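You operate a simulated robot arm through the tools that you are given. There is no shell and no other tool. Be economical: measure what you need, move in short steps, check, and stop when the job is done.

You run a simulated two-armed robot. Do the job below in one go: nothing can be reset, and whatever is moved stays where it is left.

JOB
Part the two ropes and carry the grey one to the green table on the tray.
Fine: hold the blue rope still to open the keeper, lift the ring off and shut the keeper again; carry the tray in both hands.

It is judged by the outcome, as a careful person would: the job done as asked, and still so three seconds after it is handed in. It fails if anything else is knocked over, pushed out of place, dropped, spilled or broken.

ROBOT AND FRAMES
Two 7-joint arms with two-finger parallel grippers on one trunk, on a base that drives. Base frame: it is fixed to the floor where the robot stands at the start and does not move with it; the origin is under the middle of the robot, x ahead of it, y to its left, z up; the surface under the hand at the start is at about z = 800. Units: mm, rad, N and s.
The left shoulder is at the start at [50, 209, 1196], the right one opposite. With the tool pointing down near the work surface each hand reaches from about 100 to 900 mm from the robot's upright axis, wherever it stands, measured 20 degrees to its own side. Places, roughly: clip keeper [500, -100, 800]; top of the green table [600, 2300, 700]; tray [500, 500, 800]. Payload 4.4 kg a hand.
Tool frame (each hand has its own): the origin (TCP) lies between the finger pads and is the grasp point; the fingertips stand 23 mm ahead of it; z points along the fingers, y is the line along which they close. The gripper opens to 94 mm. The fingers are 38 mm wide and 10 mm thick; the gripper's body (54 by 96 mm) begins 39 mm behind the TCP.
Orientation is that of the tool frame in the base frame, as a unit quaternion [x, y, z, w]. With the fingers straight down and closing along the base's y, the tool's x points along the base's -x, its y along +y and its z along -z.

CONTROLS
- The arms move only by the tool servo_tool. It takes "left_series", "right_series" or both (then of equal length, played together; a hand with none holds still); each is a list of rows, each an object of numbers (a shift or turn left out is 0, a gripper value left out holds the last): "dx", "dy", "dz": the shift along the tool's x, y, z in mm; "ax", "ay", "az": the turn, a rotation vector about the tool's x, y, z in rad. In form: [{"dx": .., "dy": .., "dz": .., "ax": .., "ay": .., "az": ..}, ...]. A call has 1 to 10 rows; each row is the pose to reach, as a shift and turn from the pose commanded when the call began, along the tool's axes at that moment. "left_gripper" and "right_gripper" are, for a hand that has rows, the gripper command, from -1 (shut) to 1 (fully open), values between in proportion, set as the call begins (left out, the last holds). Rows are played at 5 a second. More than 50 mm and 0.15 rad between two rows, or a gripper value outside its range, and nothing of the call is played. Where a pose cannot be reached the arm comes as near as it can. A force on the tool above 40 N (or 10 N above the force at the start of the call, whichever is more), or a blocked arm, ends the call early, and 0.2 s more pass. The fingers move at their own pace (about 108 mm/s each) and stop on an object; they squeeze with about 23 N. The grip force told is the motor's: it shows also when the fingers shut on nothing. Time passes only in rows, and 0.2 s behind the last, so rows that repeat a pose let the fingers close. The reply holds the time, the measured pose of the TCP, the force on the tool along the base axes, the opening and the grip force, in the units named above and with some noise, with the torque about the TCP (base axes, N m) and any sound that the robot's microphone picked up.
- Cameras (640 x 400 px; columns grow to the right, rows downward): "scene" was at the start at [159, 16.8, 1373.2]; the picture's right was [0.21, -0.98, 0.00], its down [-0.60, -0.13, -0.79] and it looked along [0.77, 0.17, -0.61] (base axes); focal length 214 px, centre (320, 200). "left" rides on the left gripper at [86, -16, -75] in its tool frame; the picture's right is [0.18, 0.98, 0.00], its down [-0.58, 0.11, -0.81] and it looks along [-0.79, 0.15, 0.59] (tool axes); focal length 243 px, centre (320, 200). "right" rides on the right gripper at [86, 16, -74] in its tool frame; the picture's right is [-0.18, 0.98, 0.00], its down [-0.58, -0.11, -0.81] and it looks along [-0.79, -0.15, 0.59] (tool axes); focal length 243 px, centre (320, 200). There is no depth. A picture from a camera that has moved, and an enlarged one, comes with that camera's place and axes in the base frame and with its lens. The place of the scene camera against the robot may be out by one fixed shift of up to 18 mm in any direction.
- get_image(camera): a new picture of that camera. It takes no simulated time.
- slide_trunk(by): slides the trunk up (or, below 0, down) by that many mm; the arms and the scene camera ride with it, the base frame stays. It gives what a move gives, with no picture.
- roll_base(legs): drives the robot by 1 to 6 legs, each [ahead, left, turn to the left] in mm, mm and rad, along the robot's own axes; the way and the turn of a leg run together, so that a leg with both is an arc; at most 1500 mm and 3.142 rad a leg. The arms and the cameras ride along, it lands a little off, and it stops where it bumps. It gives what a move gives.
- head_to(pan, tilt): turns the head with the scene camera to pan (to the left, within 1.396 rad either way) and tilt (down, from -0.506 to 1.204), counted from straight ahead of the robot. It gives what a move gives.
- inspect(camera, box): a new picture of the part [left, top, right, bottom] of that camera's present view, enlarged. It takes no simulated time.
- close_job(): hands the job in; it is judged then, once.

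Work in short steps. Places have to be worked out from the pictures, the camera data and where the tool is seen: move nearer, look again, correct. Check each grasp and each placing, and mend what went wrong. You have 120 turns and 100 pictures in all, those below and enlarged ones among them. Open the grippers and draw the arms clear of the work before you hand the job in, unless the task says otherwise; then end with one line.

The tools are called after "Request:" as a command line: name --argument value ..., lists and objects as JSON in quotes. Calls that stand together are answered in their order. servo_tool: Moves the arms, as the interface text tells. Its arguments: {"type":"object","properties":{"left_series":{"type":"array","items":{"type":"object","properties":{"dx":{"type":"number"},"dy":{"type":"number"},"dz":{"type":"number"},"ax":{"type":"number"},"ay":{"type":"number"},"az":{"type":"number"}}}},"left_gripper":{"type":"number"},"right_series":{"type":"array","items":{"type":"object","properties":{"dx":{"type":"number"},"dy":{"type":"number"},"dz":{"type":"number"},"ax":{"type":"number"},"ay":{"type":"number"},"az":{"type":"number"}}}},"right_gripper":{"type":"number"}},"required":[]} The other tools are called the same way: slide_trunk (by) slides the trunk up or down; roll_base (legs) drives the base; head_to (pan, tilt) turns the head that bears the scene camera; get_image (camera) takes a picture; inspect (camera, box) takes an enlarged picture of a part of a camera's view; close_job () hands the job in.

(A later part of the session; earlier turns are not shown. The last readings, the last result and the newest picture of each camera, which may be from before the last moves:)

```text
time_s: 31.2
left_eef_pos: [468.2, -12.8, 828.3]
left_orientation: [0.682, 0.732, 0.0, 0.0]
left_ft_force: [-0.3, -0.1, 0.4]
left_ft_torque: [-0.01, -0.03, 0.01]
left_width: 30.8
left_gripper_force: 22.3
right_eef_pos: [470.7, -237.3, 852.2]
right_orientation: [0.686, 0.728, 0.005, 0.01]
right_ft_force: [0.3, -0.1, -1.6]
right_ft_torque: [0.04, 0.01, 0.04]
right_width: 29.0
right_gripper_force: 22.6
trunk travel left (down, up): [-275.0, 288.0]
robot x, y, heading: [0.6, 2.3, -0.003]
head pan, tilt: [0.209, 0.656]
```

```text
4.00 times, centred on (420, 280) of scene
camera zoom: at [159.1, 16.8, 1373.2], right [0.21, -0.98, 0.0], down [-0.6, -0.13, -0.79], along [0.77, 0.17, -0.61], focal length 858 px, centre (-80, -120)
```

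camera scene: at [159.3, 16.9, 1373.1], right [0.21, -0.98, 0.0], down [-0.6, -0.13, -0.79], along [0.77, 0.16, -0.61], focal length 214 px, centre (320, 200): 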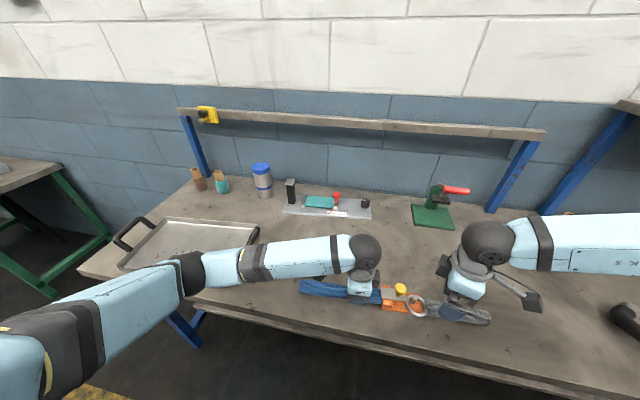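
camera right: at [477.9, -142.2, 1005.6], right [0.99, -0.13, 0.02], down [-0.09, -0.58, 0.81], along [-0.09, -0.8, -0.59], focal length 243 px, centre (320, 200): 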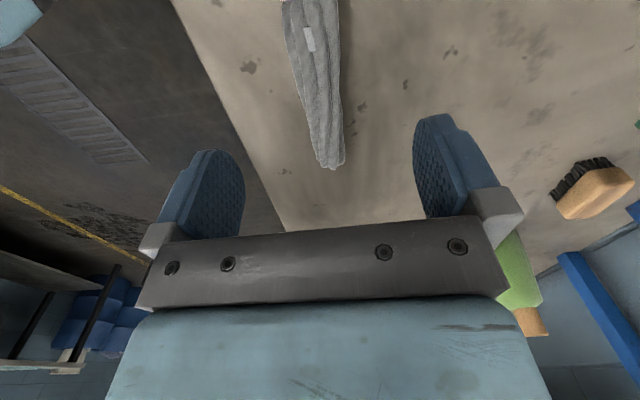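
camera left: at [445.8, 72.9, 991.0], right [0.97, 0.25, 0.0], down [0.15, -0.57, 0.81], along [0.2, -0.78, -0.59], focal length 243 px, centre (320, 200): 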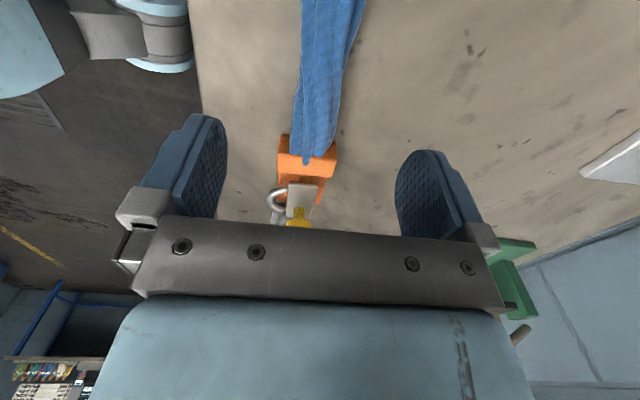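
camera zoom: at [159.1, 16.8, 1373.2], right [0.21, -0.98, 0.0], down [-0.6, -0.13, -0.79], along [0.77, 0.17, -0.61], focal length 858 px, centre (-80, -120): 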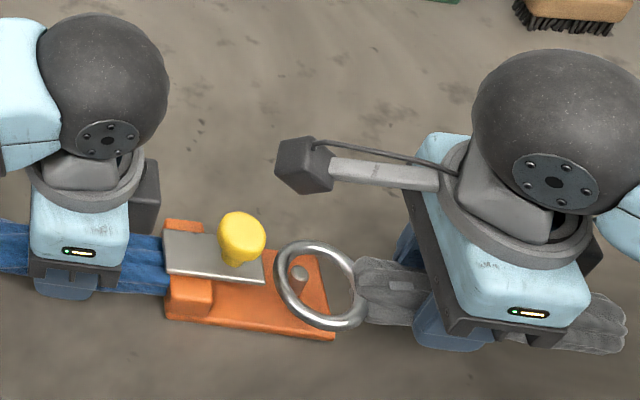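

Ring is off the post. Lift further, move −y 80 mm and lay the grey rope down clear of the keeper.

Request:
servo_tool --right_series '[{"dz": -20}, {"dx": -10, "dz": -35}, {"dx": -40, "dz": -35}, {"dx": -80, "dz": -35}, {"dx": -80, "dz": -15}, {"dx": -80, "dz": 5}, {"dx": -80, "dz": 20}, {"dx": -80, "dz": 24}, {"dx": -80, "dz": 24}]'

Request:
get_image --camera "scene"

```text
time_s: 33.2
left_eef_pos: [468.5, -13.4, 827.6]
left_orientation: [0.681, 0.732, 0.0, 0.0]
left_ft_force: [-0.4, -0.6, 0.9]
left_ft_torque: [-0.01, 0.02, 0.03]
left_width: 31.1
left_gripper_force: 22.9
right_eef_pos: [475.9, -314.1, 828.1]
right_orientation: [0.686, 0.728, 0.005, 0.009]
right_ft_force: [0.8, 0.8, -1.2]
right_ft_torque: [0.04, 0.02, -0.01]
right_width: 29.3
right_gripper_force: 22.7
trunk travel left (down, up): [-275.0, 288.0]
robot x, y, heading: [-0.5, 0.2, -0.002]
head pan, tilt: [0.209, 0.656]
```

```text
65 pictures are left
camera scene: at [159.0, 16.8, 1373.2], right [0.21, -0.98, 0.0], down [-0.6, -0.13, -0.79], along [0.77, 0.17, -0.61], focal length 214 px, centre (320, 200)
```

scene: 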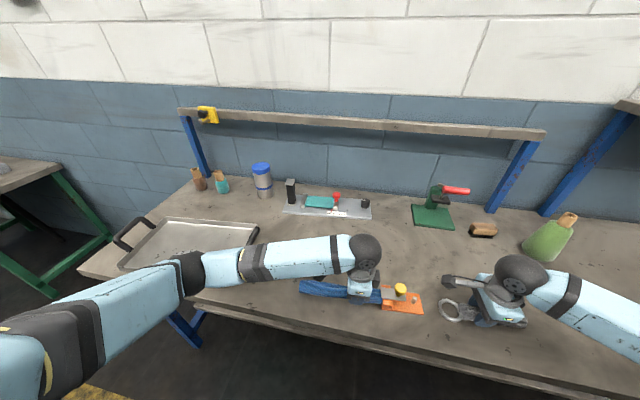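

Laid down. Open, rise, and turn back yaw toward 0 to go to the knob.

Request:
servo_tool --right_series '[{"dz": 0}, {"dz": 0}, {"dz": 0}, {"dz": -25}, {"dz": -60}, {"dz": -100}, {"dz": -100}]' --right_gripper 1

Request:
servo_tool --right_series '[{"dx": 10, "az": -0.15}, {"dx": 30, "az": -0.3}, {"dx": 50, "az": -0.45}, {"dx": 75, "az": -0.6}, {"dx": 100, "az": -0.75}, {"dx": 125, "az": -0.9}, {"dx": 150, "az": -1.05}, {"dx": 175, "az": -1.2}, {"dx": 190, "az": -1.35}, {"dx": 195, "az": -1.5}]' --right_gripper 0.1

Request:
get_image --camera "right"

```text
time_s: 34.8
left_eef_pos: [467.9, -13.1, 828.1]
left_orientation: [0.682, 0.732, 0.0, 0.0]
left_ft_force: [-0.2, -0.8, 0.1]
left_ft_torque: [0.11, -0.04, 0.05]
left_width: 31.2
left_gripper_force: 22.6
right_eef_pos: [473.7, -311.7, 927.7]
right_orientation: [0.686, 0.728, 0.005, 0.01]
right_ft_force: [-1.1, 1.0, 0.0]
right_ft_torque: [0.03, -0.01, -0.04]
right_width: 93.9
right_gripper_force: 0.0
trunk travel left (down, up): [-275.0, 288.0]
robot x, y, heading: [-0.8, -2.5, 0.002]
head pan, tilt: [0.209, 0.656]
```

```text
time_s: 37.0
left_eef_pos: [468.1, -12.7, 829.1]
left_orientation: [0.681, 0.732, 0.0, -0.001]
left_ft_force: [0.1, 0.9, -0.3]
left_ft_torque: [-0.09, -0.01, -0.04]
left_width: 30.8
left_gripper_force: 23.1
right_eef_pos: [461.6, -121.1, 927.8]
right_orientation: [0.004, 1.0, -0.004, 0.011]
right_ft_force: [0.3, -0.3, -0.5]
right_ft_torque: [0.0, -0.01, 0.01]
right_width: 51.6
right_gripper_force: 0.1
trunk travel left (down, up): [-275.0, 288.0]
robot x, y, heading: [2.1, -0.6, 0.001]
head pan, tilt: [0.209, 0.656]
```

```text
64 pictures are left
camera right: at [372.8, -101.0, 1000.1], right [0.19, 0.98, 0.0], down [0.56, -0.11, 0.82], along [0.8, -0.16, -0.57], focal length 243 px, centre (320, 200)
```

right: 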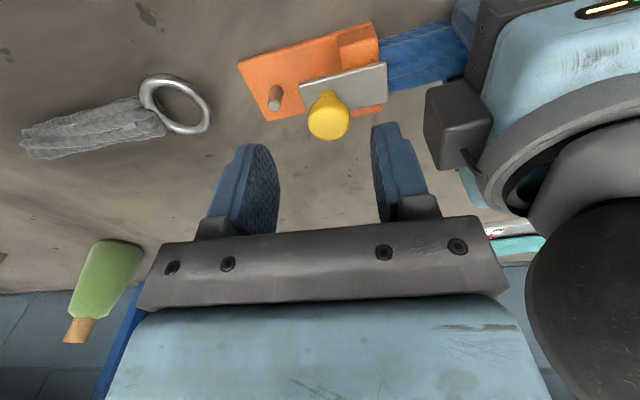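

Grey rope rests clear. Knob is at ≈[474,-114]; descend on it again.

Request:
servo_tool --right_series '[{"dx": -7, "dy": 4, "dz": 0, "ay": 0.02}, {"dx": -13, "dy": 7.5, "dz": 10, "ay": 0.02}, {"dx": -13, "dy": 7.5, "dz": 30, "ay": 0.02}, {"dx": -13, "dy": 7.5, "dz": 50, "ay": 0.02}, {"dx": -13, "dy": 7.5, "dz": 62, "ay": 0.02}, {"dx": -13, "dy": 7.5, "dz": 62, "ay": 0.02}]'

Request:
get_image --camera "right"

```text
time_s: 38.4
left_eef_pos: [468.7, -13.4, 827.9]
left_orientation: [0.681, 0.732, 0.0, 0.0]
left_ft_force: [-0.5, 0.1, -0.2]
left_ft_torque: [-0.01, 0.0, -0.02]
left_width: 31.5
left_gripper_force: 23.3
right_eef_pos: [477.1, -113.0, 865.5]
right_orientation: [0.006, 1.0, -0.003, 0.001]
right_ft_force: [0.1, -1.4, 0.1]
right_ft_torque: [-0.01, 0.02, 0.02]
right_width: 51.9
right_gripper_force: 0.0
trunk travel left (down, up): [-275.0, 288.0]
robot x, y, heading: [-1.4, -1.2, -0.004]
head pan, tilt: [0.209, 0.656]
```

```text
63 pictures are left
camera right: at [389.5, -93.1, 940.5], right [0.2, 0.98, -0.01], down [0.58, -0.11, 0.81], along [0.79, -0.16, -0.59], focal length 243 px, centre (320, 200)
```

right: 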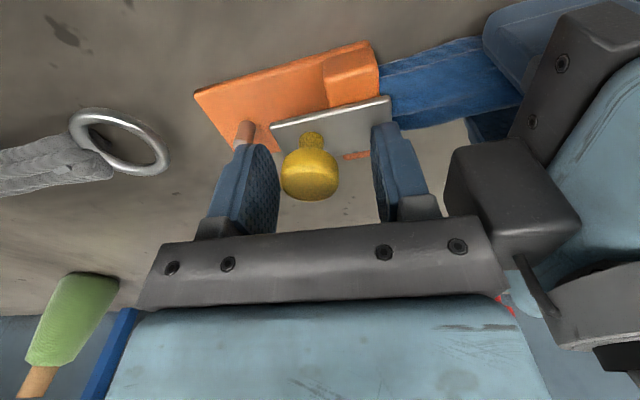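

Knob is ~4 mm toward −y; adjust, close, then slide back in steps.

Request:
servo_tool --right_series '[{"dy": -4}, {"dy": -4}]'

Request:
servo_tool --right_series '[{"dz": 0}, {"dz": 0}, {"dz": 0}]' --right_gripper -1

Request:
servo_tool --right_series '[{"dy": -6, "dx": -0.4}, {"dy": -12, "dx": -0.8}, {"dy": -18, "dx": -1.2}, {"dy": -24, "dx": -1.6}, {"dy": -30, "dx": -2.0}, {"dy": -30, "dx": -2.0}]'

Request:
get_image --camera "right"

```text
time_s: 39.0
left_eef_pos: [467.3, -13.1, 828.2]
left_orientation: [0.681, 0.732, -0.001, 0.0]
left_ft_force: [0.8, 0.0, 0.6]
left_ft_torque: [0.03, 0.0, -0.04]
left_width: 31.0
left_gripper_force: 23.1
right_eef_pos: [477.1, -117.2, 866.1]
right_orientation: [0.006, 1.0, -0.002, 0.001]
right_ft_force: [0.1, 0.3, -0.2]
right_ft_torque: [0.03, -0.02, 0.0]
right_width: 51.6
right_gripper_force: 0.1
trunk travel left (down, up): [-275.0, 288.0]
robot x, y, heading: [1.9, 1.8, 0.003]
head pan, tilt: [0.209, 0.656]
```

```text
time_s: 39.8
left_eef_pos: [466.9, -13.5, 826.9]
left_orientation: [0.681, 0.732, 0.0, 0.0]
left_ft_force: [-0.4, 3.3, 0.3]
left_ft_torque: [-0.09, 0.01, 0.07]
left_width: 31.1
left_gripper_force: 23.1
right_eef_pos: [476.8, -116.6, 866.2]
right_orientation: [0.006, 1.0, -0.002, 0.001]
right_ft_force: [0.2, -3.2, -0.2]
right_ft_torque: [0.12, 0.03, -0.06]
right_width: 26.9
right_gripper_force: 22.8
trunk travel left (down, up): [-275.0, 288.0]
robot x, y, heading: [-1.5, -0.2, 0.001]
head pan, tilt: [0.209, 0.656]
```

```text
time_s: 41.2
left_eef_pos: [467.4, -13.9, 828.3]
left_orientation: [0.682, 0.731, 0.0, 0.0]
left_ft_force: [-5.1, -3.5, -0.2]
left_ft_torque: [-0.15, 0.01, -0.48]
left_width: 31.0
left_gripper_force: 23.1
right_eef_pos: [478.0, -146.5, 866.1]
right_orientation: [0.006, 1.0, -0.003, 0.001]
right_ft_force: [4.0, 2.9, 0.6]
right_ft_torque: [0.15, -0.12, -0.1]
right_width: 26.8
right_gripper_force: 22.5
trunk travel left (down, up): [-275.0, 288.0]
robot x, y, heading: [1.2, -2.6, -0.002]
head pan, tilt: [0.209, 0.656]
```

```text
62 pictures are left
camera right: at [390.8, -127.5, 940.5], right [0.2, 0.98, -0.01], down [0.58, -0.11, 0.81], along [0.79, -0.16, -0.59], focal length 243 px, centre (320, 200)
```

right: 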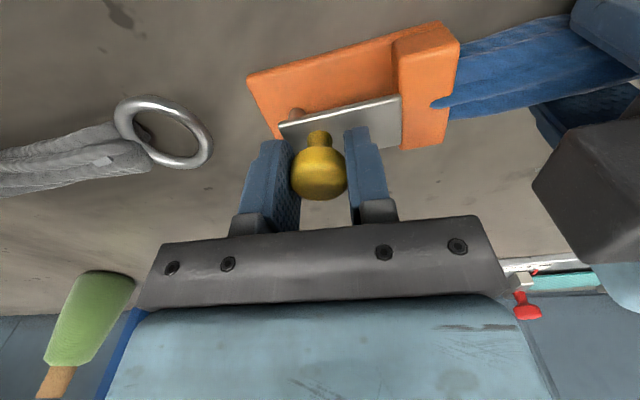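

Almost shut; push the last ~8 mm to the end stop.

Request:
servo_tool --right_series '[{"dy": -3, "dx": -0.5}, {"dy": -6, "dx": -1}, {"dy": -8, "dx": -1}, {"dy": -8, "dx": -1}]'

Request:
get_image --camera "right"

```text
time_s: 42.2
left_eef_pos: [468.0, -11.4, 828.2]
left_orientation: [0.681, 0.732, 0.0, 0.0]
left_ft_force: [-1.8, -7.9, -0.7]
left_ft_torque: [0.23, 0.02, -0.31]
left_width: 31.1
left_gripper_force: 23.0
right_eef_pos: [479.2, -154.7, 866.9]
right_orientation: [0.005, 1.0, -0.002, 0.001]
right_ft_force: [1.3, 8.7, 1.9]
right_ft_torque: [0.25, -0.01, -0.06]
right_width: 26.5
right_gripper_force: 22.5
trunk travel left (down, up): [-275.0, 288.0]
robot x, y, heading: [1.9, 0.8, 0.001]
head pan, tilt: [0.209, 0.656]
```

```text
61 pictures are left
camera right: at [391.6, -134.8, 940.5], right [0.19, 0.98, 0.0], down [0.58, -0.11, 0.81], along [0.79, -0.16, -0.59], focal length 243 px, centre (320, 200)
```

right: 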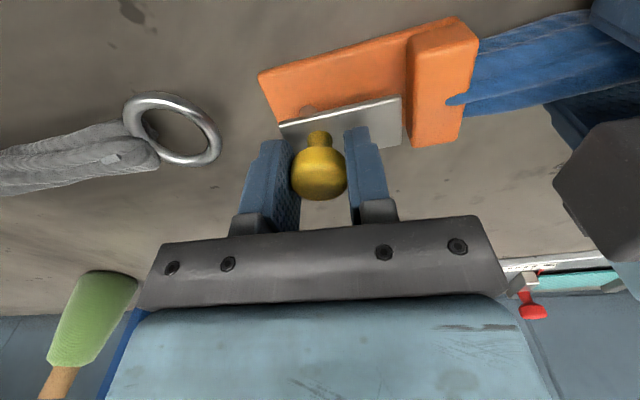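

Force rose at the stop and the plate has its original gap to the block: shut. Relax, release, and lift the right hand.

Request:
servo_tool --right_series '[{"dy": 0.5}, {"dy": 0.5}]' --right_gripper 0

Request:
servo_tool --right_series '[{"dz": 0}, {"dz": -30}, {"dz": -65}, {"dz": -65}]'

Request:
get_image --camera "right"

```text
time_s: 42.8
left_eef_pos: [468.7, -12.5, 826.7]
left_orientation: [0.682, 0.732, 0.0, 0.0]
left_ft_force: [0.9, 0.7, 0.2]
left_ft_torque: [-0.23, 0.08, 0.06]
left_width: 31.2
left_gripper_force: 22.8
right_eef_pos: [477.5, -154.6, 866.4]
right_orientation: [0.006, 1.0, -0.004, 0.002]
right_ft_force: [0.2, 0.5, 0.2]
right_ft_torque: [0.0, -0.04, -0.01]
right_width: 46.9
right_gripper_force: 0.1
trunk travel left (down, up): [-275.0, 288.0]
robot x, y, heading: [-4.3, 1.3, 0.002]
head pan, tilt: [0.209, 0.656]
```

```text
time_s: 43.8
left_eef_pos: [467.7, -12.4, 827.6]
left_orientation: [0.681, 0.732, 0.0, 0.0]
left_ft_force: [-0.2, -0.3, 0.4]
left_ft_torque: [0.1, -0.02, 0.0]
left_width: 31.1
left_gripper_force: 23.3
right_eef_pos: [478.7, -153.2, 931.5]
right_orientation: [0.006, 1.0, -0.002, 0.001]
right_ft_force: [0.1, -0.2, 0.4]
right_ft_torque: [0.04, 0.06, 0.0]
right_width: 46.8
right_gripper_force: 0.0
trunk travel left (down, up): [-275.0, 288.0]
robot x, y, heading: [-3.4, 2.5, 0.001]
head pan, tilt: [0.209, 0.656]
```

```text
60 pictures are left
camera right: at [391.8, -134.0, 1005.9], right [0.2, 0.98, -0.01], down [0.58, -0.11, 0.81], along [0.79, -0.16, -0.59], focal length 243 px, centre (320, 200)
```

right: 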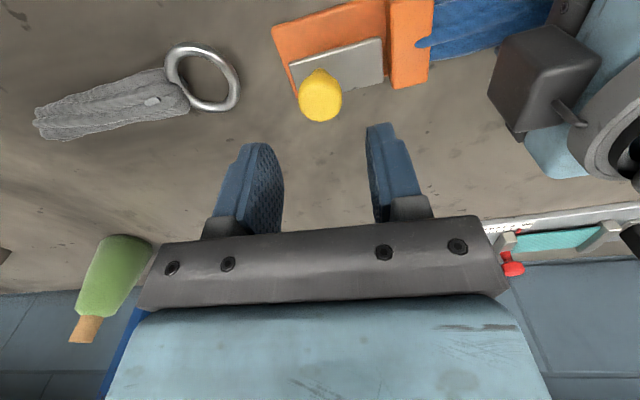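

Keeper is shut. Release the blue rope and raise/retract the left hand (yaw back), while the right yaws above the grey rope.

Request:
servo_tool --left_series '[{"dz": 0}, {"dz": 0}, {"dz": -10}, {"dz": -50}, {"dz": -90}, {"dz": -130}]' --left_gripper 1

Request:
servo_tool --left_series '[{"dx": 22, "az": -0.15}, {"dx": 44, "az": -0.3}, {"dx": 66, "az": -0.45}, {"dx": 90, "az": -0.6}, {"dx": 115, "az": -0.75}, {"dx": 140, "az": -0.9}, {"dx": 165, "az": -1.05}, {"dx": 190, "az": -1.2}, {"dx": 215, "az": -1.35}, {"dx": 230, "az": -1.5}]' --right_series '[{"dy": -16, "az": 0.15}, {"dy": -32, "az": 0.3}, {"dy": -48, "az": 0.45}, {"dy": -64, "az": 0.6}, {"dy": -80, "az": 0.75}, {"dy": -96, "az": 0.9}, {"dy": -112, "az": 1.05}, {"dy": -128, "az": 1.2}, {"dy": -144, "dx": 2, "az": 1.35}, {"dy": -158, "dx": 5, "az": 1.5}]' --right_gripper 1

Request:
get_image --camera "right"

Request:
get_image --camera "scene"

```text
time_s: 45.2
left_eef_pos: [465.4, -13.2, 959.2]
left_orientation: [0.681, 0.732, 0.0, 0.0]
left_ft_force: [1.2, -0.2, -0.3]
left_ft_torque: [0.04, -0.02, -0.03]
left_width: 93.8
left_gripper_force: 0.0
right_eef_pos: [478.1, -153.3, 931.6]
right_orientation: [0.006, 1.0, -0.003, 0.0]
right_ft_force: [1.2, -0.1, -0.1]
right_ft_torque: [0.01, 0.01, -0.02]
right_width: 47.1
right_gripper_force: 0.1
trunk travel left (down, up): [-275.0, 288.0]
robot x, y, heading: [1.3, 0.0, 0.005]
head pan, tilt: [0.209, 0.656]
```

```text
time_s: 47.4
left_eef_pos: [451.2, 217.6, 959.4]
left_orientation: [-0.002, 1.0, 0.0, -0.001]
left_ft_force: [-0.1, 0.2, 0.9]
left_ft_torque: [0.04, 0.0, 0.01]
left_width: 93.8
left_gripper_force: 0.0
right_eef_pos: [470.6, -314.0, 932.1]
right_orientation: [0.687, 0.727, -0.002, 0.003]
right_ft_force: [0.3, 0.2, -0.6]
right_ft_torque: [0.0, -0.03, 0.01]
right_width: 93.7
right_gripper_force: 0.1
trunk travel left (down, up): [-275.0, 288.0]
robot x, y, heading: [-1.3, 1.1, 0.005]
head pan, tilt: [0.209, 0.656]
```

```text
59 pictures are left
camera right: at [481.6, -224.1, 1006.9], right [0.99, -0.13, 0.0], down [-0.08, -0.58, 0.81], along [-0.1, -0.8, -0.59], focal length 243 px, centre (320, 200)
```

right: 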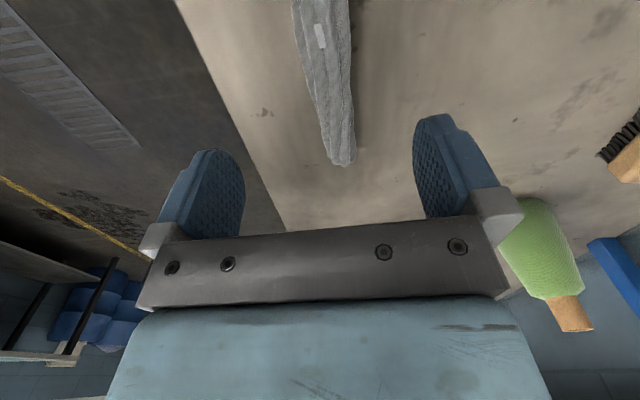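

```text
58 pictures are left
camera scene: at [158.5, 16.7, 1373.2], right [0.21, -0.98, 0.0], down [-0.6, -0.13, -0.79], along [0.78, 0.17, -0.61], focal length 214 px, centre (320, 200)
```

scene: 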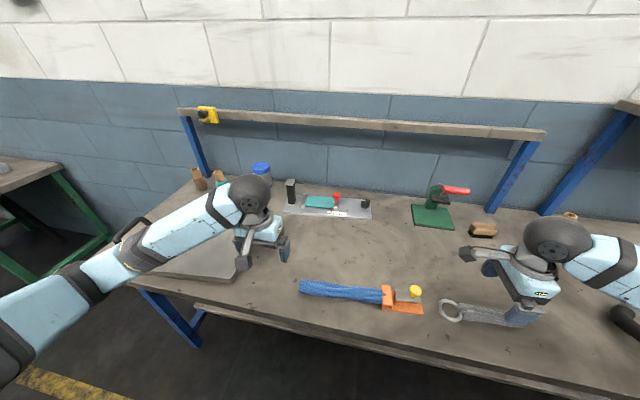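

Blue rope still in place, keeper shut. Rope is ~5 mm to +x; descend and grasp the grey rope.

Request:
servo_tool --right_series '[{"dy": 5, "dz": 25}, {"dy": 5, "dz": 50}, {"dy": 5, "dz": 75}, {"dy": 5, "dz": 92}, {"dy": 5, "dz": 104}, {"dy": 5, "dz": 104}]'

Request:
servo_tool --right_series '[{"dz": 0}, {"dz": 0}, {"dz": 0}, {"dz": 0}]' --right_gripper -1

Request:
servo_tool --right_series '[{"dz": -15}, {"dz": -40}, {"dz": -70}, {"dz": -100}, {"dz": -130}, {"dz": -130}]'

Request:
get_image --camera "scene"

```text
time_s: 48.8
left_eef_pos: [451.4, 217.8, 959.1]
left_orientation: [0.0, 1.0, 0.0, 0.0]
left_ft_force: [-0.6, -0.2, 0.5]
left_ft_torque: [-0.04, 0.01, 0.0]
left_width: 94.0
left_gripper_force: 0.1
right_eef_pos: [476.2, -313.5, 828.5]
right_orientation: [0.686, 0.727, -0.003, 0.003]
right_ft_force: [-0.2, 0.4, 0.1]
right_ft_torque: [0.02, -0.02, -0.01]
right_width: 94.0
right_gripper_force: 0.1
trunk travel left (down, up): [-275.0, 288.0]
robot x, y, heading: [3.4, -3.2, -0.003]
head pan, tilt: [0.209, 0.656]
```

```text
time_s: 49.8
left_eef_pos: [451.8, 217.9, 960.6]
left_orientation: [0.0, 1.0, 0.0, 0.001]
left_ft_force: [-0.1, 1.5, -0.8]
left_ft_torque: [-0.01, 0.0, -0.02]
left_width: 94.0
left_gripper_force: 0.2
right_eef_pos: [476.0, -313.1, 827.3]
right_orientation: [0.686, 0.728, -0.002, 0.003]
right_ft_force: [0.7, -0.1, -0.1]
right_ft_torque: [-0.01, -0.01, 0.01]
right_width: 29.2
right_gripper_force: 23.3
trunk travel left (down, up): [-275.0, 288.0]
robot x, y, heading: [-1.7, 2.3, -0.002]
head pan, tilt: [0.209, 0.656]
```

```text
time_s: 51.2
left_eef_pos: [450.8, 217.5, 959.6]
left_orientation: [-0.001, 1.0, -0.001, 0.0]
left_ft_force: [-0.6, -0.6, 1.0]
left_ft_torque: [0.02, 0.01, 0.0]
left_width: 93.7
left_gripper_force: 0.1
right_eef_pos: [477.3, -313.8, 958.8]
right_orientation: [0.686, 0.727, -0.003, 0.001]
right_ft_force: [-0.4, -0.1, -1.0]
right_ft_torque: [0.04, 0.01, 0.0]
right_width: 29.0
right_gripper_force: 23.5
trunk travel left (down, up): [-275.0, 288.0]
robot x, y, heading: [1.2, -2.8, -0.002]
head pan, tilt: [0.209, 0.656]
```

```text
57 pictures are left
camera scene: at [159.2, 16.6, 1373.1], right [0.21, -0.98, 0.0], down [-0.6, -0.13, -0.79], along [0.77, 0.17, -0.61], focal length 214 px, centre (320, 200)
```

scene: 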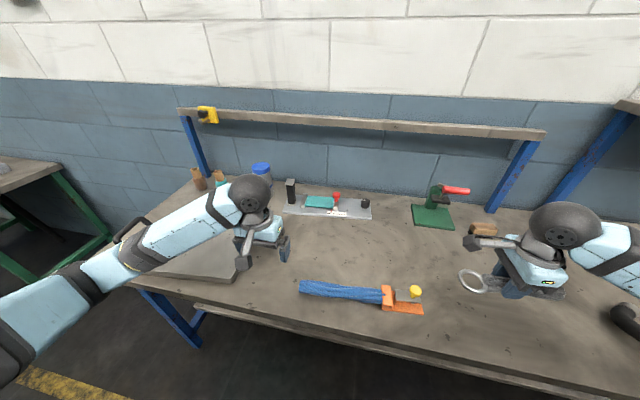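

Rope held. Now drive left ~535 mm to stand in front of the tray.

Request:
roll_base --legs '[[0, 270, 0], [0, 265, 0]]'

Request:
get_image --camera "scene"

Request:
get_image --camera "left"

```text
time_s: 56.7
left_eef_pos: [447.5, 753.8, 959.1]
left_orientation: [-0.003, 1.0, 0.0, 0.0]
left_ft_force: [0.4, -0.2, -0.1]
left_ft_torque: [-0.03, 0.01, -0.03]
left_width: 93.9
left_gripper_force: 0.1
right_eef_pos: [476.7, 223.0, 958.1]
right_orientation: [0.683, 0.73, -0.002, 0.002]
right_ft_force: [0.1, 0.4, -2.0]
right_ft_torque: [0.04, 0.0, -0.02]
right_width: 28.9
right_gripper_force: 23.0
trunk travel left (down, up): [-275.0, 288.0]
robot x, y, heading: [-0.7, 529.8, 0.005]
head pan, tilt: [0.209, 0.656]
```

```text
56 pictures are left
camera scene: at [157.5, 550.0, 1373.1], right [0.21, -0.98, 0.0], down [-0.6, -0.13, -0.79], along [0.77, 0.17, -0.61], focal length 214 px, centre (320, 200)
```

scene: 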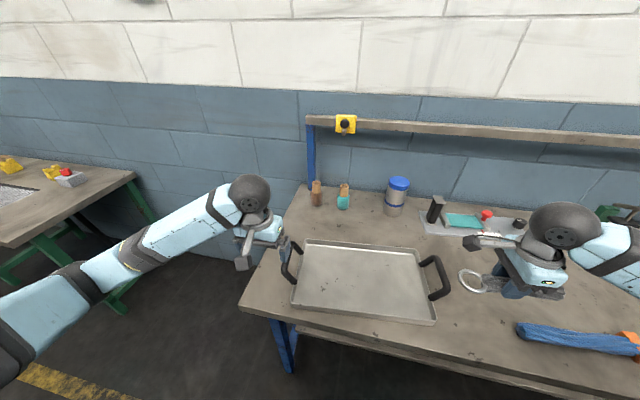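

```text
55 pictures are left
camera left: at [362.7, 736.3, 1033.7], right [-0.19, 0.98, 0.0], down [0.58, 0.11, 0.81], along [0.79, 0.15, -0.59], focal length 243 px, centre (320, 200)
```

left: 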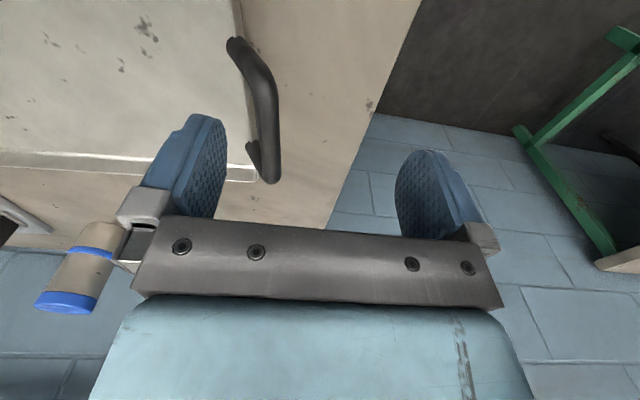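

Tray centre ≈[502,514]. Move the rope above the tray's middle, then look.

Request:
servo_tool --right_series '[{"dx": 42, "dy": 7}, {"dx": 84, "dy": 14}, {"dx": 126, "dy": 20}, {"dx": 168, "dy": 27}, {"dx": 210, "dy": 34}, {"dx": 252, "dy": 41}, {"dx": 294, "dy": 48}, {"dx": 294, "dy": 48}]'

Request:
get_image --camera "scene"

Request:
get_image --camera "right"

```text
time_s: 58.5
left_eef_pos: [449.0, 752.1, 959.0]
left_orientation: [-0.004, 1.0, 0.0, 0.0]
left_ft_force: [0.1, -0.4, -0.5]
left_ft_torque: [0.01, 0.0, 0.0]
left_width: 93.8
left_gripper_force: 0.2
right_eef_pos: [506.3, 518.5, 956.3]
right_orientation: [0.684, 0.729, -0.002, 0.002]
right_ft_force: [0.6, 0.0, -1.1]
right_ft_torque: [0.07, -0.02, -0.03]
right_width: 29.1
right_gripper_force: 22.7
trunk travel left (down, up): [-275.0, 288.0]
robot x, y, heading: [1.1, 535.4, 0.002]
head pan, tilt: [0.209, 0.656]
```

```text
54 pictures are left
camera scene: at [157.3, 548.9, 1373.2], right [0.21, -0.98, 0.0], down [-0.6, -0.13, -0.79], along [0.77, 0.17, -0.61], focal length 214 px, centre (320, 200)
```

scene: 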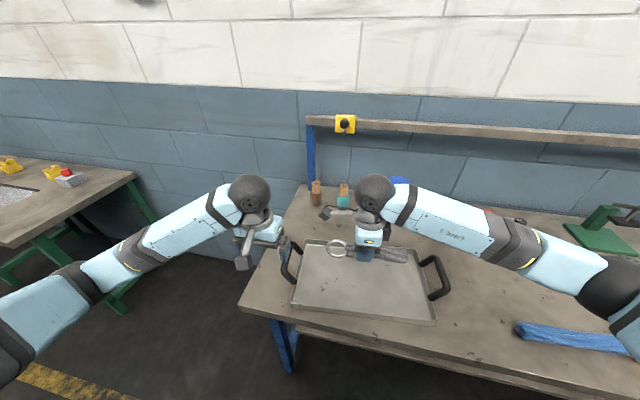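

```text
53 pictures are left
camera right: at [515.2, 608.8, 1030.5], right [0.99, -0.12, 0.0], down [-0.07, -0.58, 0.81], along [-0.1, -0.8, -0.59], focal length 243 px, centre (320, 200)
```

right: 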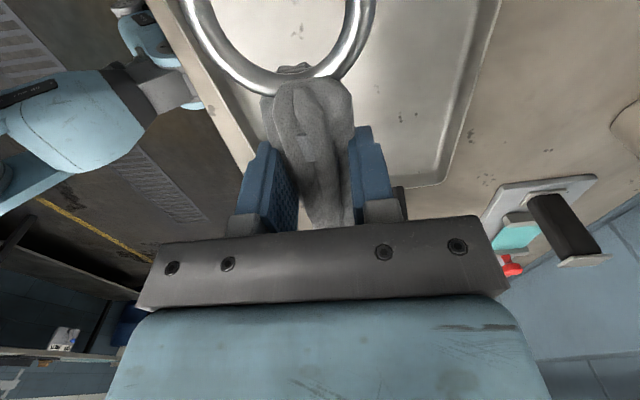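

Rope is over the tray, walls at x≈407–636. Shift 12 mm in +x and lower.

Request:
servo_tool --right_series '[{"dy": 6, "dz": 30}, {"dy": 12, "dz": 60}, {"dy": 12, "dz": 85}, {"dy": 12, "dz": 105}, {"dy": 12, "dz": 115}, {"dy": 12, "dz": 120}, {"dy": 12, "dz": 120}]'

Request:
inspect --camera "scene" --box '[270, 210, 460, 330]'

```text
time_s: 60.1
left_eef_pos: [447.7, 753.2, 958.9]
left_orientation: [-0.004, 1.0, 0.0, 0.0]
left_ft_force: [-0.5, 0.2, -0.7]
left_ft_torque: [-0.03, -0.02, -0.01]
left_width: 94.4
left_gripper_force: 0.0
right_eef_pos: [517.4, 518.3, 835.5]
right_orientation: [0.683, 0.73, -0.002, 0.002]
right_ft_force: [0.2, 0.9, -1.6]
right_ft_torque: [0.03, 0.02, 0.0]
right_width: 29.1
right_gripper_force: 22.9
trunk travel left (down, up): [-275.0, 288.0]
robot x, y, heading: [-1.9, 532.7, 0.006]
head pan, tilt: [0.209, 0.656]
```

```text
3.33 times, centred on (365, 270) of scene
camera zoom: at [157.5, 549.9, 1373.2], right [0.21, -0.98, 0.0], down [-0.6, -0.13, -0.79], along [0.77, 0.17, -0.61], focal length 715 px, centre (170, -33)
```

zoom: 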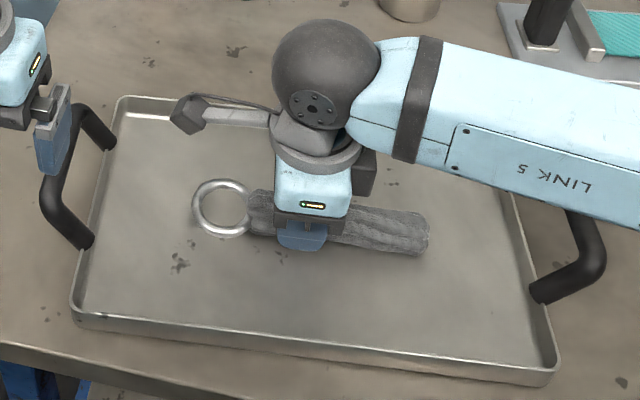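

Request:
servo_tool --right_series '[{"dz": 2}, {"dz": 4}, {"dz": 4}, {"dz": 4}]'

```text
time_s: 61.1
left_eef_pos: [447.0, 753.0, 959.2]
left_orientation: [-0.004, 1.0, 0.0, 0.001]
left_ft_force: [0.5, -0.2, 0.0]
left_ft_torque: [0.0, -0.03, -0.02]
left_width: 94.1
left_gripper_force: 0.1
right_eef_pos: [518.3, 518.3, 833.7]
right_orientation: [0.684, 0.73, -0.001, 0.004]
right_ft_force: [2.2, -4.4, 13.6]
right_ft_torque: [-0.67, -0.02, 0.03]
right_width: 29.2
right_gripper_force: 23.4
trunk travel left (down, up): [-275.0, 288.0]
robot x, y, heading: [0.3, 531.8, 0.008]
head pan, tilt: [0.209, 0.656]
```

Contact felt (13 N up), so it is on the tray floor. Release and rise.

Request:
servo_tool --right_series '[{"dz": -1}, {"dz": -1}, {"dz": -1}, {"dz": -30}, {"dz": -70}, {"dz": -110}, {"dz": -150}, {"dz": -150}]' --right_gripper 1

Request:
servo_tool --right_series '[{"dx": -20, "az": -0.15}, {"dx": -40, "az": -0.3}, {"dx": -60, "az": -0.45}, {"dx": -80, "az": -0.6}, {"dx": -100, "az": -0.75}, {"dx": -120, "az": -0.9}, {"dx": -140, "az": -1.05}, {"dx": -160, "az": -1.2}, {"dx": -180, "az": -1.35}, {"dx": -200, "az": -1.5}]' --left_series '[{"dz": 0}, {"dz": 0}, {"dz": 0}, {"dz": 0}, {"dz": 0}, {"dz": 0}, {"dz": 0}, {"dz": 0}, {"dz": 0}, {"dz": 0}]'

Request:
get_image --camera "right"

Request:
get_image --camera "scene"

```text
time_s: 62.9
left_eef_pos: [448.2, 754.3, 959.6]
left_orientation: [-0.004, 1.0, 0.0, 0.0]
left_ft_force: [-0.6, -0.7, -0.7]
left_ft_torque: [0.0, -0.01, 0.03]
left_width: 94.1
left_gripper_force: 0.1
right_eef_pos: [519.8, 519.9, 981.7]
right_orientation: [0.683, 0.73, -0.002, 0.002]
right_ft_force: [0.2, 0.8, -0.6]
right_ft_torque: [-0.01, -0.01, -0.03]
right_width: 94.1
right_gripper_force: 0.1
trunk travel left (down, up): [-275.0, 288.0]
robot x, y, heading: [-3.8, 533.3, 0.007]
head pan, tilt: [0.209, 0.656]
```

```text
time_s: 65.1
left_eef_pos: [448.7, 753.2, 958.9]
left_orientation: [-0.003, 1.0, 0.0, 0.0]
left_ft_force: [-0.6, 0.5, -0.4]
left_ft_torque: [0.02, -0.02, 0.02]
left_width: 94.2
left_gripper_force: 0.1
right_eef_pos: [531.0, 318.4, 982.9]
right_orientation: [0.001, 1.0, -0.003, 0.0]
right_ft_force: [-0.3, -0.9, 0.4]
right_ft_torque: [0.0, -0.01, -0.02]
right_width: 94.1
right_gripper_force: 0.1
trunk travel left (down, up): [-275.0, 288.0]
robot x, y, heading: [-2.6, 530.7, 0.009]
head pan, tilt: [0.209, 0.656]
```

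```text
51 pictures are left
camera right: at [444.2, 338.6, 1057.2], right [0.19, 0.98, -0.01], down [0.58, -0.11, 0.81], along [0.79, -0.15, -0.59], focal length 243 px, centre (320, 200)
```

right: 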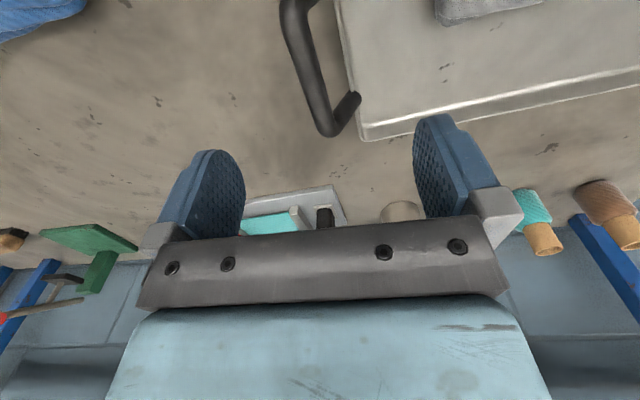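

```text
50 pictures are left
camera scene: at [157.2, 549.3, 1373.2], right [0.21, -0.98, 0.0], down [-0.6, -0.13, -0.79], along [0.77, 0.17, -0.61], focal length 214 px, centre (320, 200)
```

scene: 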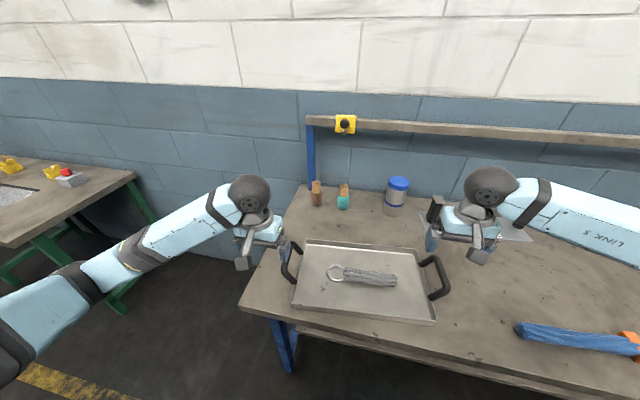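

Rope lies well inside the tray. Now lower viewpoints to locate both handles' height.

Request:
servo_tool --right_series '[{"dx": 40, "dy": -1, "dz": 10}, {"dx": 81, "dy": -3, "dz": 30}, {"dx": 81, "dy": -3, "dz": 55}, {"dx": 81, "dy": -3, "dz": 73}, {"dx": 81, "dy": -3, "dz": 73}]' --left_series '[{"dx": 5, "dz": 10}, {"dx": 10, "dz": 20}, {"dx": 15, "dz": 30}, {"dx": 20, "dz": 49}, {"dx": 20, "dz": 49}]'

Request:
get_image --camera "right"

Request:
get_image --camera "left"

```text
time_s: 66.3
left_eef_pos: [430.4, 754.1, 911.5]
left_orientation: [-0.004, 1.0, 0.0, 0.0]
left_ft_force: [-0.5, -0.2, 0.3]
left_ft_torque: [0.02, 0.0, -0.01]
left_width: 94.0
left_gripper_force: 0.1
right_eef_pos: [449.0, 316.6, 910.1]
right_orientation: [0.003, 1.0, -0.003, 0.001]
right_ft_force: [0.4, 0.2, -0.3]
right_ft_torque: [0.03, 0.02, 0.0]
right_width: 94.1
right_gripper_force: 0.1
trunk travel left (down, up): [-275.0, 288.0]
robot x, y, heading: [-1.4, 530.1, 0.006]
head pan, tilt: [0.209, 0.656]
```

```text
49 pictures are left
camera right: at [362.5, 335.8, 985.2], right [0.19, 0.98, -0.01], down [0.58, -0.11, 0.81], along [0.79, -0.16, -0.59], focal length 243 px, centre (320, 200)
```

right: 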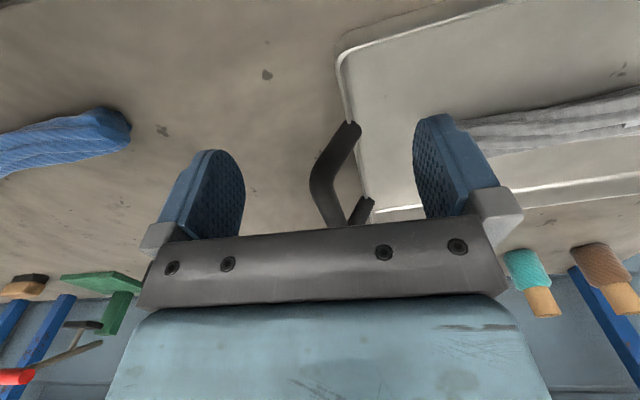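

```text
48 pictures are left
camera left: at [344.2, 736.4, 985.2], right [-0.19, 0.98, 0.0], down [0.58, 0.11, 0.81], along [0.79, 0.15, -0.59], focal length 243 px, centre (320, 200)
```

left: 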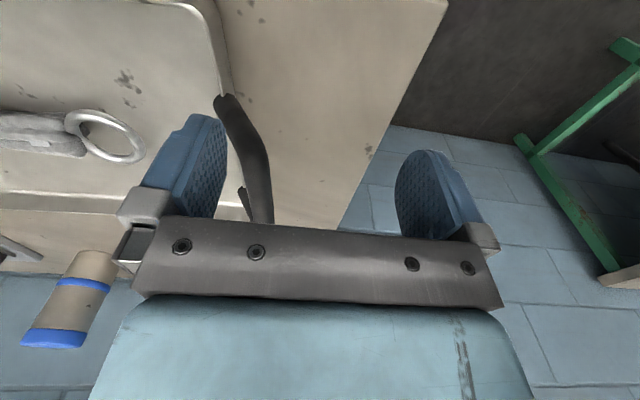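

Handles: right bar ≈(498,307)→(595,318) at z≈863; left bar midpoint ≈(507,719). I position both hands above the midpoints with a 0.1 rad yaw and partly closed fingers.

Request:
servo_tool --right_series '[{"dx": 0, "dz": -10, "az": -0.03}, {"dx": -30, "dy": -1, "dz": -15, "az": -0.06}, {"dx": -65, "dy": -3, "dz": -15, "az": -0.1}, {"dx": -97, "dy": -4.5, "dz": -15, "az": -0.1}, {"dx": -97, "dy": -4.5, "dz": -15, "az": -0.1}]' --left_series '[{"dx": 0, "dz": -10, "az": -0.03}, {"dx": -25, "dy": -12, "dz": -15, "az": -0.06}, {"dx": -50, "dy": -24, "dz": -15, "az": -0.1}, {"dx": -77, "dy": -35, "dz": -15, "az": -0.1}, {"dx": -77, "dy": -35, "dz": -15, "az": -0.1}]' --right_gripper 0.3 --left_gripper 0.3

Request:
get_image --camera "right"

Request:
get_image --camera "left"

```text
time_s: 67.5
left_eef_pos: [504.9, 719.0, 926.7]
left_orientation: [-0.053, 0.999, 0.001, 0.0]
left_ft_force: [0.4, 0.0, 1.2]
left_ft_torque: [0.0, -0.01, 0.01]
left_width: 61.0
left_gripper_force: 0.0
right_eef_pos: [547.2, 313.3, 925.7]
right_orientation: [-0.047, 0.999, -0.004, 0.002]
right_ft_force: [0.5, -0.1, -0.1]
right_ft_torque: [-0.02, -0.03, -0.01]
right_width: 61.2
right_gripper_force: 0.1
trunk travel left (down, up): [-275.0, 288.0]
robot x, y, heading: [-6.9, 531.9, 0.009]
head pan, tilt: [0.209, 0.656]
```

```text
47 pictures are left
camera right: at [458.6, 323.0, 1000.9], right [0.09, 1.0, -0.01], down [0.59, -0.05, 0.81], along [0.8, -0.08, -0.59], focal length 243 px, centre (320, 200)
```

right: 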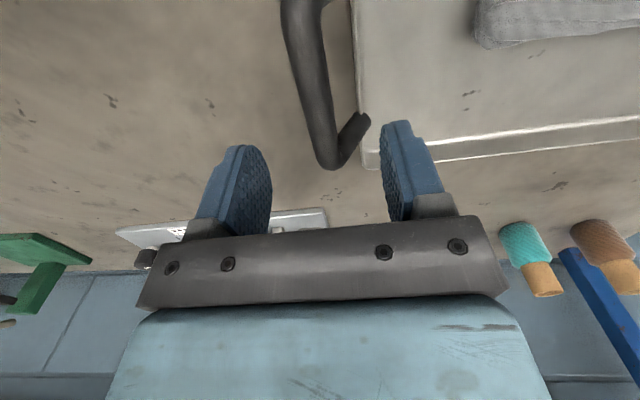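

```text
46 pictures are left
camera left: at [421.7, 693.3, 1001.2], right [-0.29, 0.96, 0.0], down [0.57, 0.17, 0.81], along [0.77, 0.23, -0.59], focal length 243 px, centre (320, 200)
```

left: 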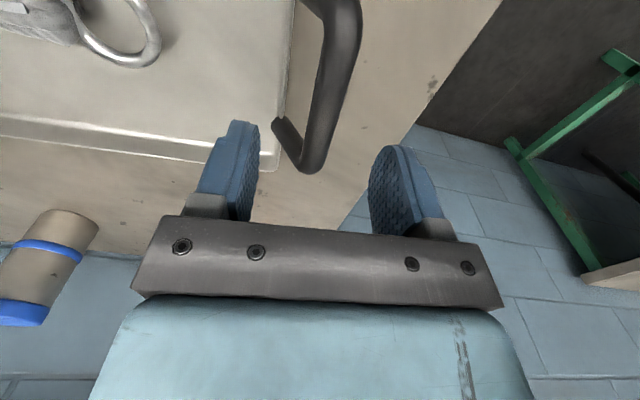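

Both bars are centred between the fingers within ~3 mm. Descend both hands to z≈861.

Request:
servo_tool --right_series '[{"dx": 2, "dy": -2, "dz": 20}, {"dx": 2, "dy": -2, "dz": 40}, {"dx": 2, "dy": -2, "dz": 55}, {"dx": 2, "dy": -2, "dz": 65}, {"dx": 2, "dy": -2, "dz": 65}]' --left_series '[{"dx": -1, "dy": 3, "dz": 20}, {"dx": -1, "dy": 3, "dz": 40}, {"dx": -1, "dy": 3, "dz": 55}, {"dx": -1, "dy": 3, "dz": 65}, {"dx": -1, "dy": 3, "dz": 65}]'

Request:
get_image --camera "right"

Request:
get_image --camera "left"

Request:
inspect --camera "scene" --box '[260, 210, 480, 340]'

```text
time_s: 68.7
left_eef_pos: [504.3, 723.3, 860.5]
left_orientation: [-0.053, 0.999, 0.0, 0.0]
left_ft_force: [0.0, -0.5, 0.1]
left_ft_torque: [-0.01, -0.02, 0.01]
left_width: 61.3
left_gripper_force: 0.1
right_eef_pos: [543.8, 308.7, 860.4]
right_orientation: [-0.047, 0.999, -0.004, 0.001]
right_ft_force: [-0.1, 0.1, -0.3]
right_ft_torque: [0.01, 0.0, 0.0]
right_width: 60.9
right_gripper_force: 0.1
trunk travel left (down, up): [-275.0, 288.0]
robot x, y, heading: [-1.8, 531.0, 0.009]
head pan, tilt: [0.209, 0.656]
```

```text
45 pictures are left
camera right: at [455.4, 319.9, 935.8], right [0.09, 1.0, -0.01], down [0.59, -0.05, 0.81], along [0.8, -0.08, -0.59], focal length 243 px, centre (320, 200)
```

right: 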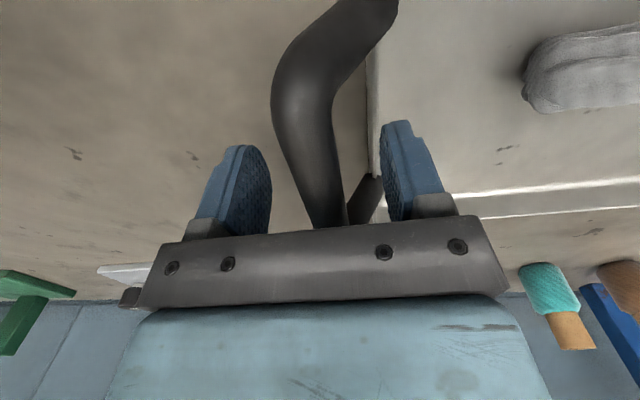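

```text
44 pictures are left
camera left: at [421.9, 697.1, 934.4], right [-0.29, 0.96, 0.0], down [0.57, 0.17, 0.81], along [0.77, 0.23, -0.59], focal length 243 px, centre (320, 200)
```

left: 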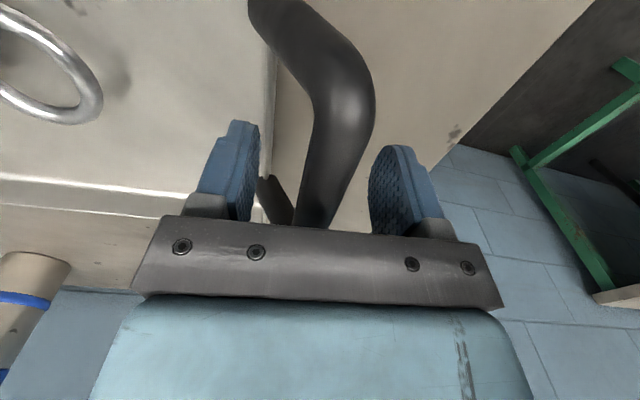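

```text
2.91 times, centred on (370, 275) of scene
camera zoom: at [157.3, 549.9, 1373.2], right [0.21, -0.98, 0.0], down [-0.6, -0.13, -0.79], along [0.77, 0.17, -0.61], focal length 624 px, centre (174, -18)
```

zoom: 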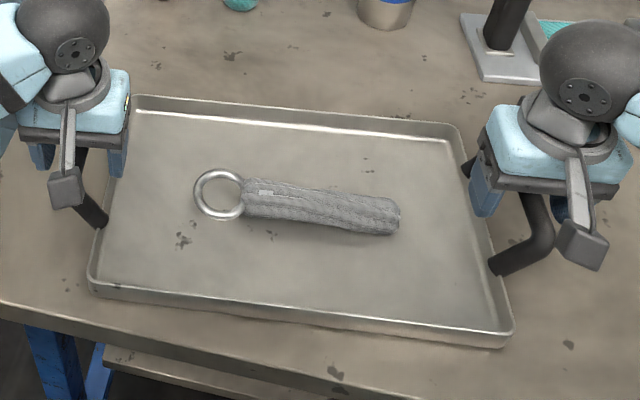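

Bars are between the fingers on both sides. Close both grippers.

Request:
servo_tool --right_series '[{"dz": 0}, {"dz": 0}, {"dz": 0}, {"dz": 0}]' --left_series '[{"dz": 0}, {"dz": 0}, {"dz": 0}, {"dz": 0}]' --right_gripper -1 --left_gripper -1

Request:
get_image --camera "right"

Request:
get_image --camera "left"

```text
time_s: 69.7
left_eef_pos: [504.6, 721.5, 859.9]
left_orientation: [-0.052, 0.999, -0.002, 0.0]
left_ft_force: [-0.3, -37.4, 0.5]
left_ft_torque: [0.49, 0.15, -0.95]
left_width: 17.9
left_gripper_force: 22.9
right_eef_pos: [543.0, 312.1, 860.6]
right_orientation: [-0.049, 0.999, -0.001, 0.0]
right_ft_force: [0.5, 37.5, -1.0]
right_ft_torque: [-0.42, -0.01, -0.66]
right_width: 18.0
right_gripper_force: 23.3
trunk travel left (down, up): [-275.0, 288.0]
robot x, y, heading: [-2.9, 530.3, 0.011]
head pan, tilt: [0.209, 0.656]
```

```text
42 pictures are left
camera right: at [455.2, 321.3, 936.0], right [0.09, 1.0, 0.0], down [0.59, -0.05, 0.81], along [0.8, -0.07, -0.59], focal length 243 px, centre (320, 200)
```

right: 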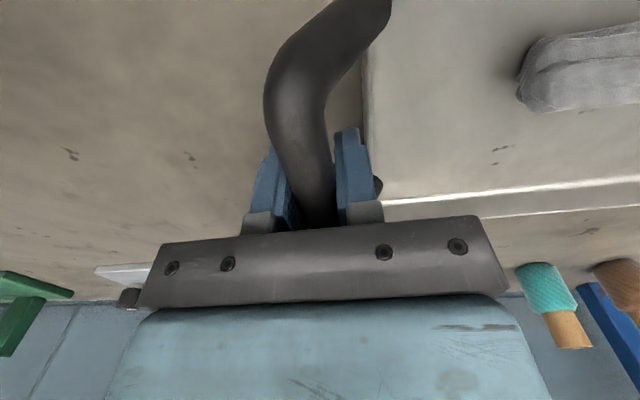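

```text
41 pictures are left
camera left: at [421.6, 695.8, 934.6], right [-0.28, 0.96, 0.0], down [0.57, 0.17, 0.81], along [0.77, 0.23, -0.59], focal length 243 px, centre (320, 200)
```

left: 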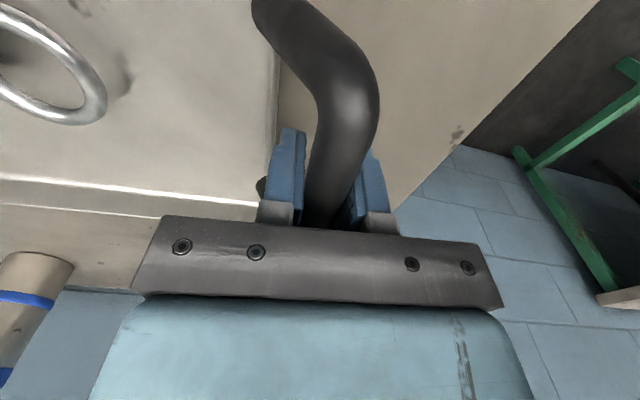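

Both gripped but hands pull apart with 37 N. Relax by bringing the commands inward (right +3.4, left −1.8).

Request:
servo_tool --right_series '[{"dy": 1.7}, {"dy": 3.2}, {"dy": 3.2}]' --left_series '[{"dy": -1}, {"dy": -2}, {"dy": -2}]'

```text
time_s: 70.5
left_eef_pos: [506.6, 721.4, 860.2]
left_orientation: [-0.054, 0.999, 0.001, 0.0]
left_ft_force: [-0.7, -13.4, 0.8]
left_ft_torque: [0.19, 0.14, -0.82]
left_width: 17.9
left_gripper_force: 23.0
right_eef_pos: [544.1, 311.6, 862.0]
right_orientation: [-0.046, 0.999, -0.004, 0.0]
right_ft_force: [-0.2, 12.9, 2.9]
right_ft_torque: [-0.12, 0.08, -0.11]
right_width: 18.0
right_gripper_force: 23.0
trunk travel left (down, up): [-275.0, 288.0]
robot x, y, heading: [1.3, 531.0, 0.009]
head pan, tilt: [0.209, 0.656]
```

Request:
servo_tool --right_series '[{"dy": 1.4}, {"dy": 1.4}]' --left_series '[{"dy": -1.4}, {"dy": -1.4}]'

Request:
slide_trunk --by 20

Request:
get_image --camera "scene"

```text
time_s: 71.1
left_eef_pos: [506.0, 721.4, 860.5]
left_orientation: [-0.055, 0.999, 0.002, 0.0]
left_ft_force: [-3.3, 21.3, 0.0]
left_ft_torque: [-0.25, 0.03, -0.85]
left_width: 18.1
left_gripper_force: 23.0
right_eef_pos: [544.0, 311.3, 861.1]
right_orientation: [-0.046, 0.999, -0.006, 0.001]
right_ft_force: [0.6, -20.9, 7.5]
right_ft_torque: [0.21, 0.39, 0.14]
right_width: 17.8
right_gripper_force: 23.2
trunk travel left (down, up): [-275.0, 288.0]
robot x, y, heading: [-0.7, 533.9, 0.006]
head pan, tilt: [0.209, 0.656]
```

```text
time_s: 71.7
left_eef_pos: [506.5, 719.2, 881.1]
left_orientation: [-0.054, 0.999, 0.003, -0.002]
left_ft_force: [-1.8, 0.8, -2.3]
left_ft_torque: [-0.07, -0.37, -0.94]
left_width: 18.2
left_gripper_force: 22.3
right_eef_pos: [545.1, 311.7, 881.3]
right_orientation: [-0.046, 0.999, -0.006, 0.0]
right_ft_force: [2.0, -1.4, -2.7]
right_ft_torque: [0.01, 0.35, 0.2]
right_width: 17.6
right_gripper_force: 22.5
trunk travel left (down, up): [-296.0, 267.0]
robot x, y, heading: [-0.5, 532.2, 0.013]
head pan, tilt: [0.209, 0.656]
stopped: the force on the tool passed its limit at 41 N (the readings are from after the stop); the commanded pose is now the measured one
```

```text
40 pictures are left
camera scene: at [158.5, 549.8, 1394.2], right [0.21, -0.98, 0.0], down [-0.6, -0.13, -0.79], along [0.77, 0.17, -0.61], focal length 214 px, centre (320, 200)
```

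scene: 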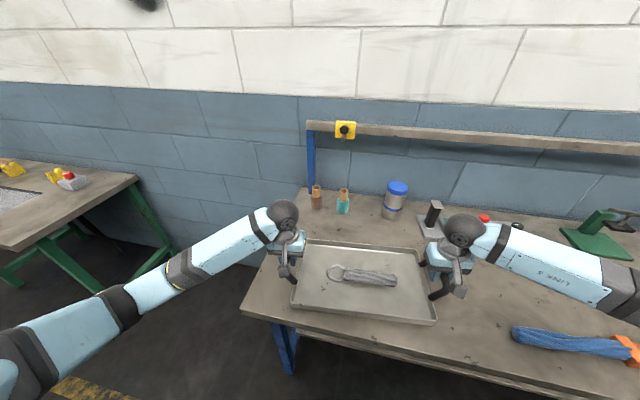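

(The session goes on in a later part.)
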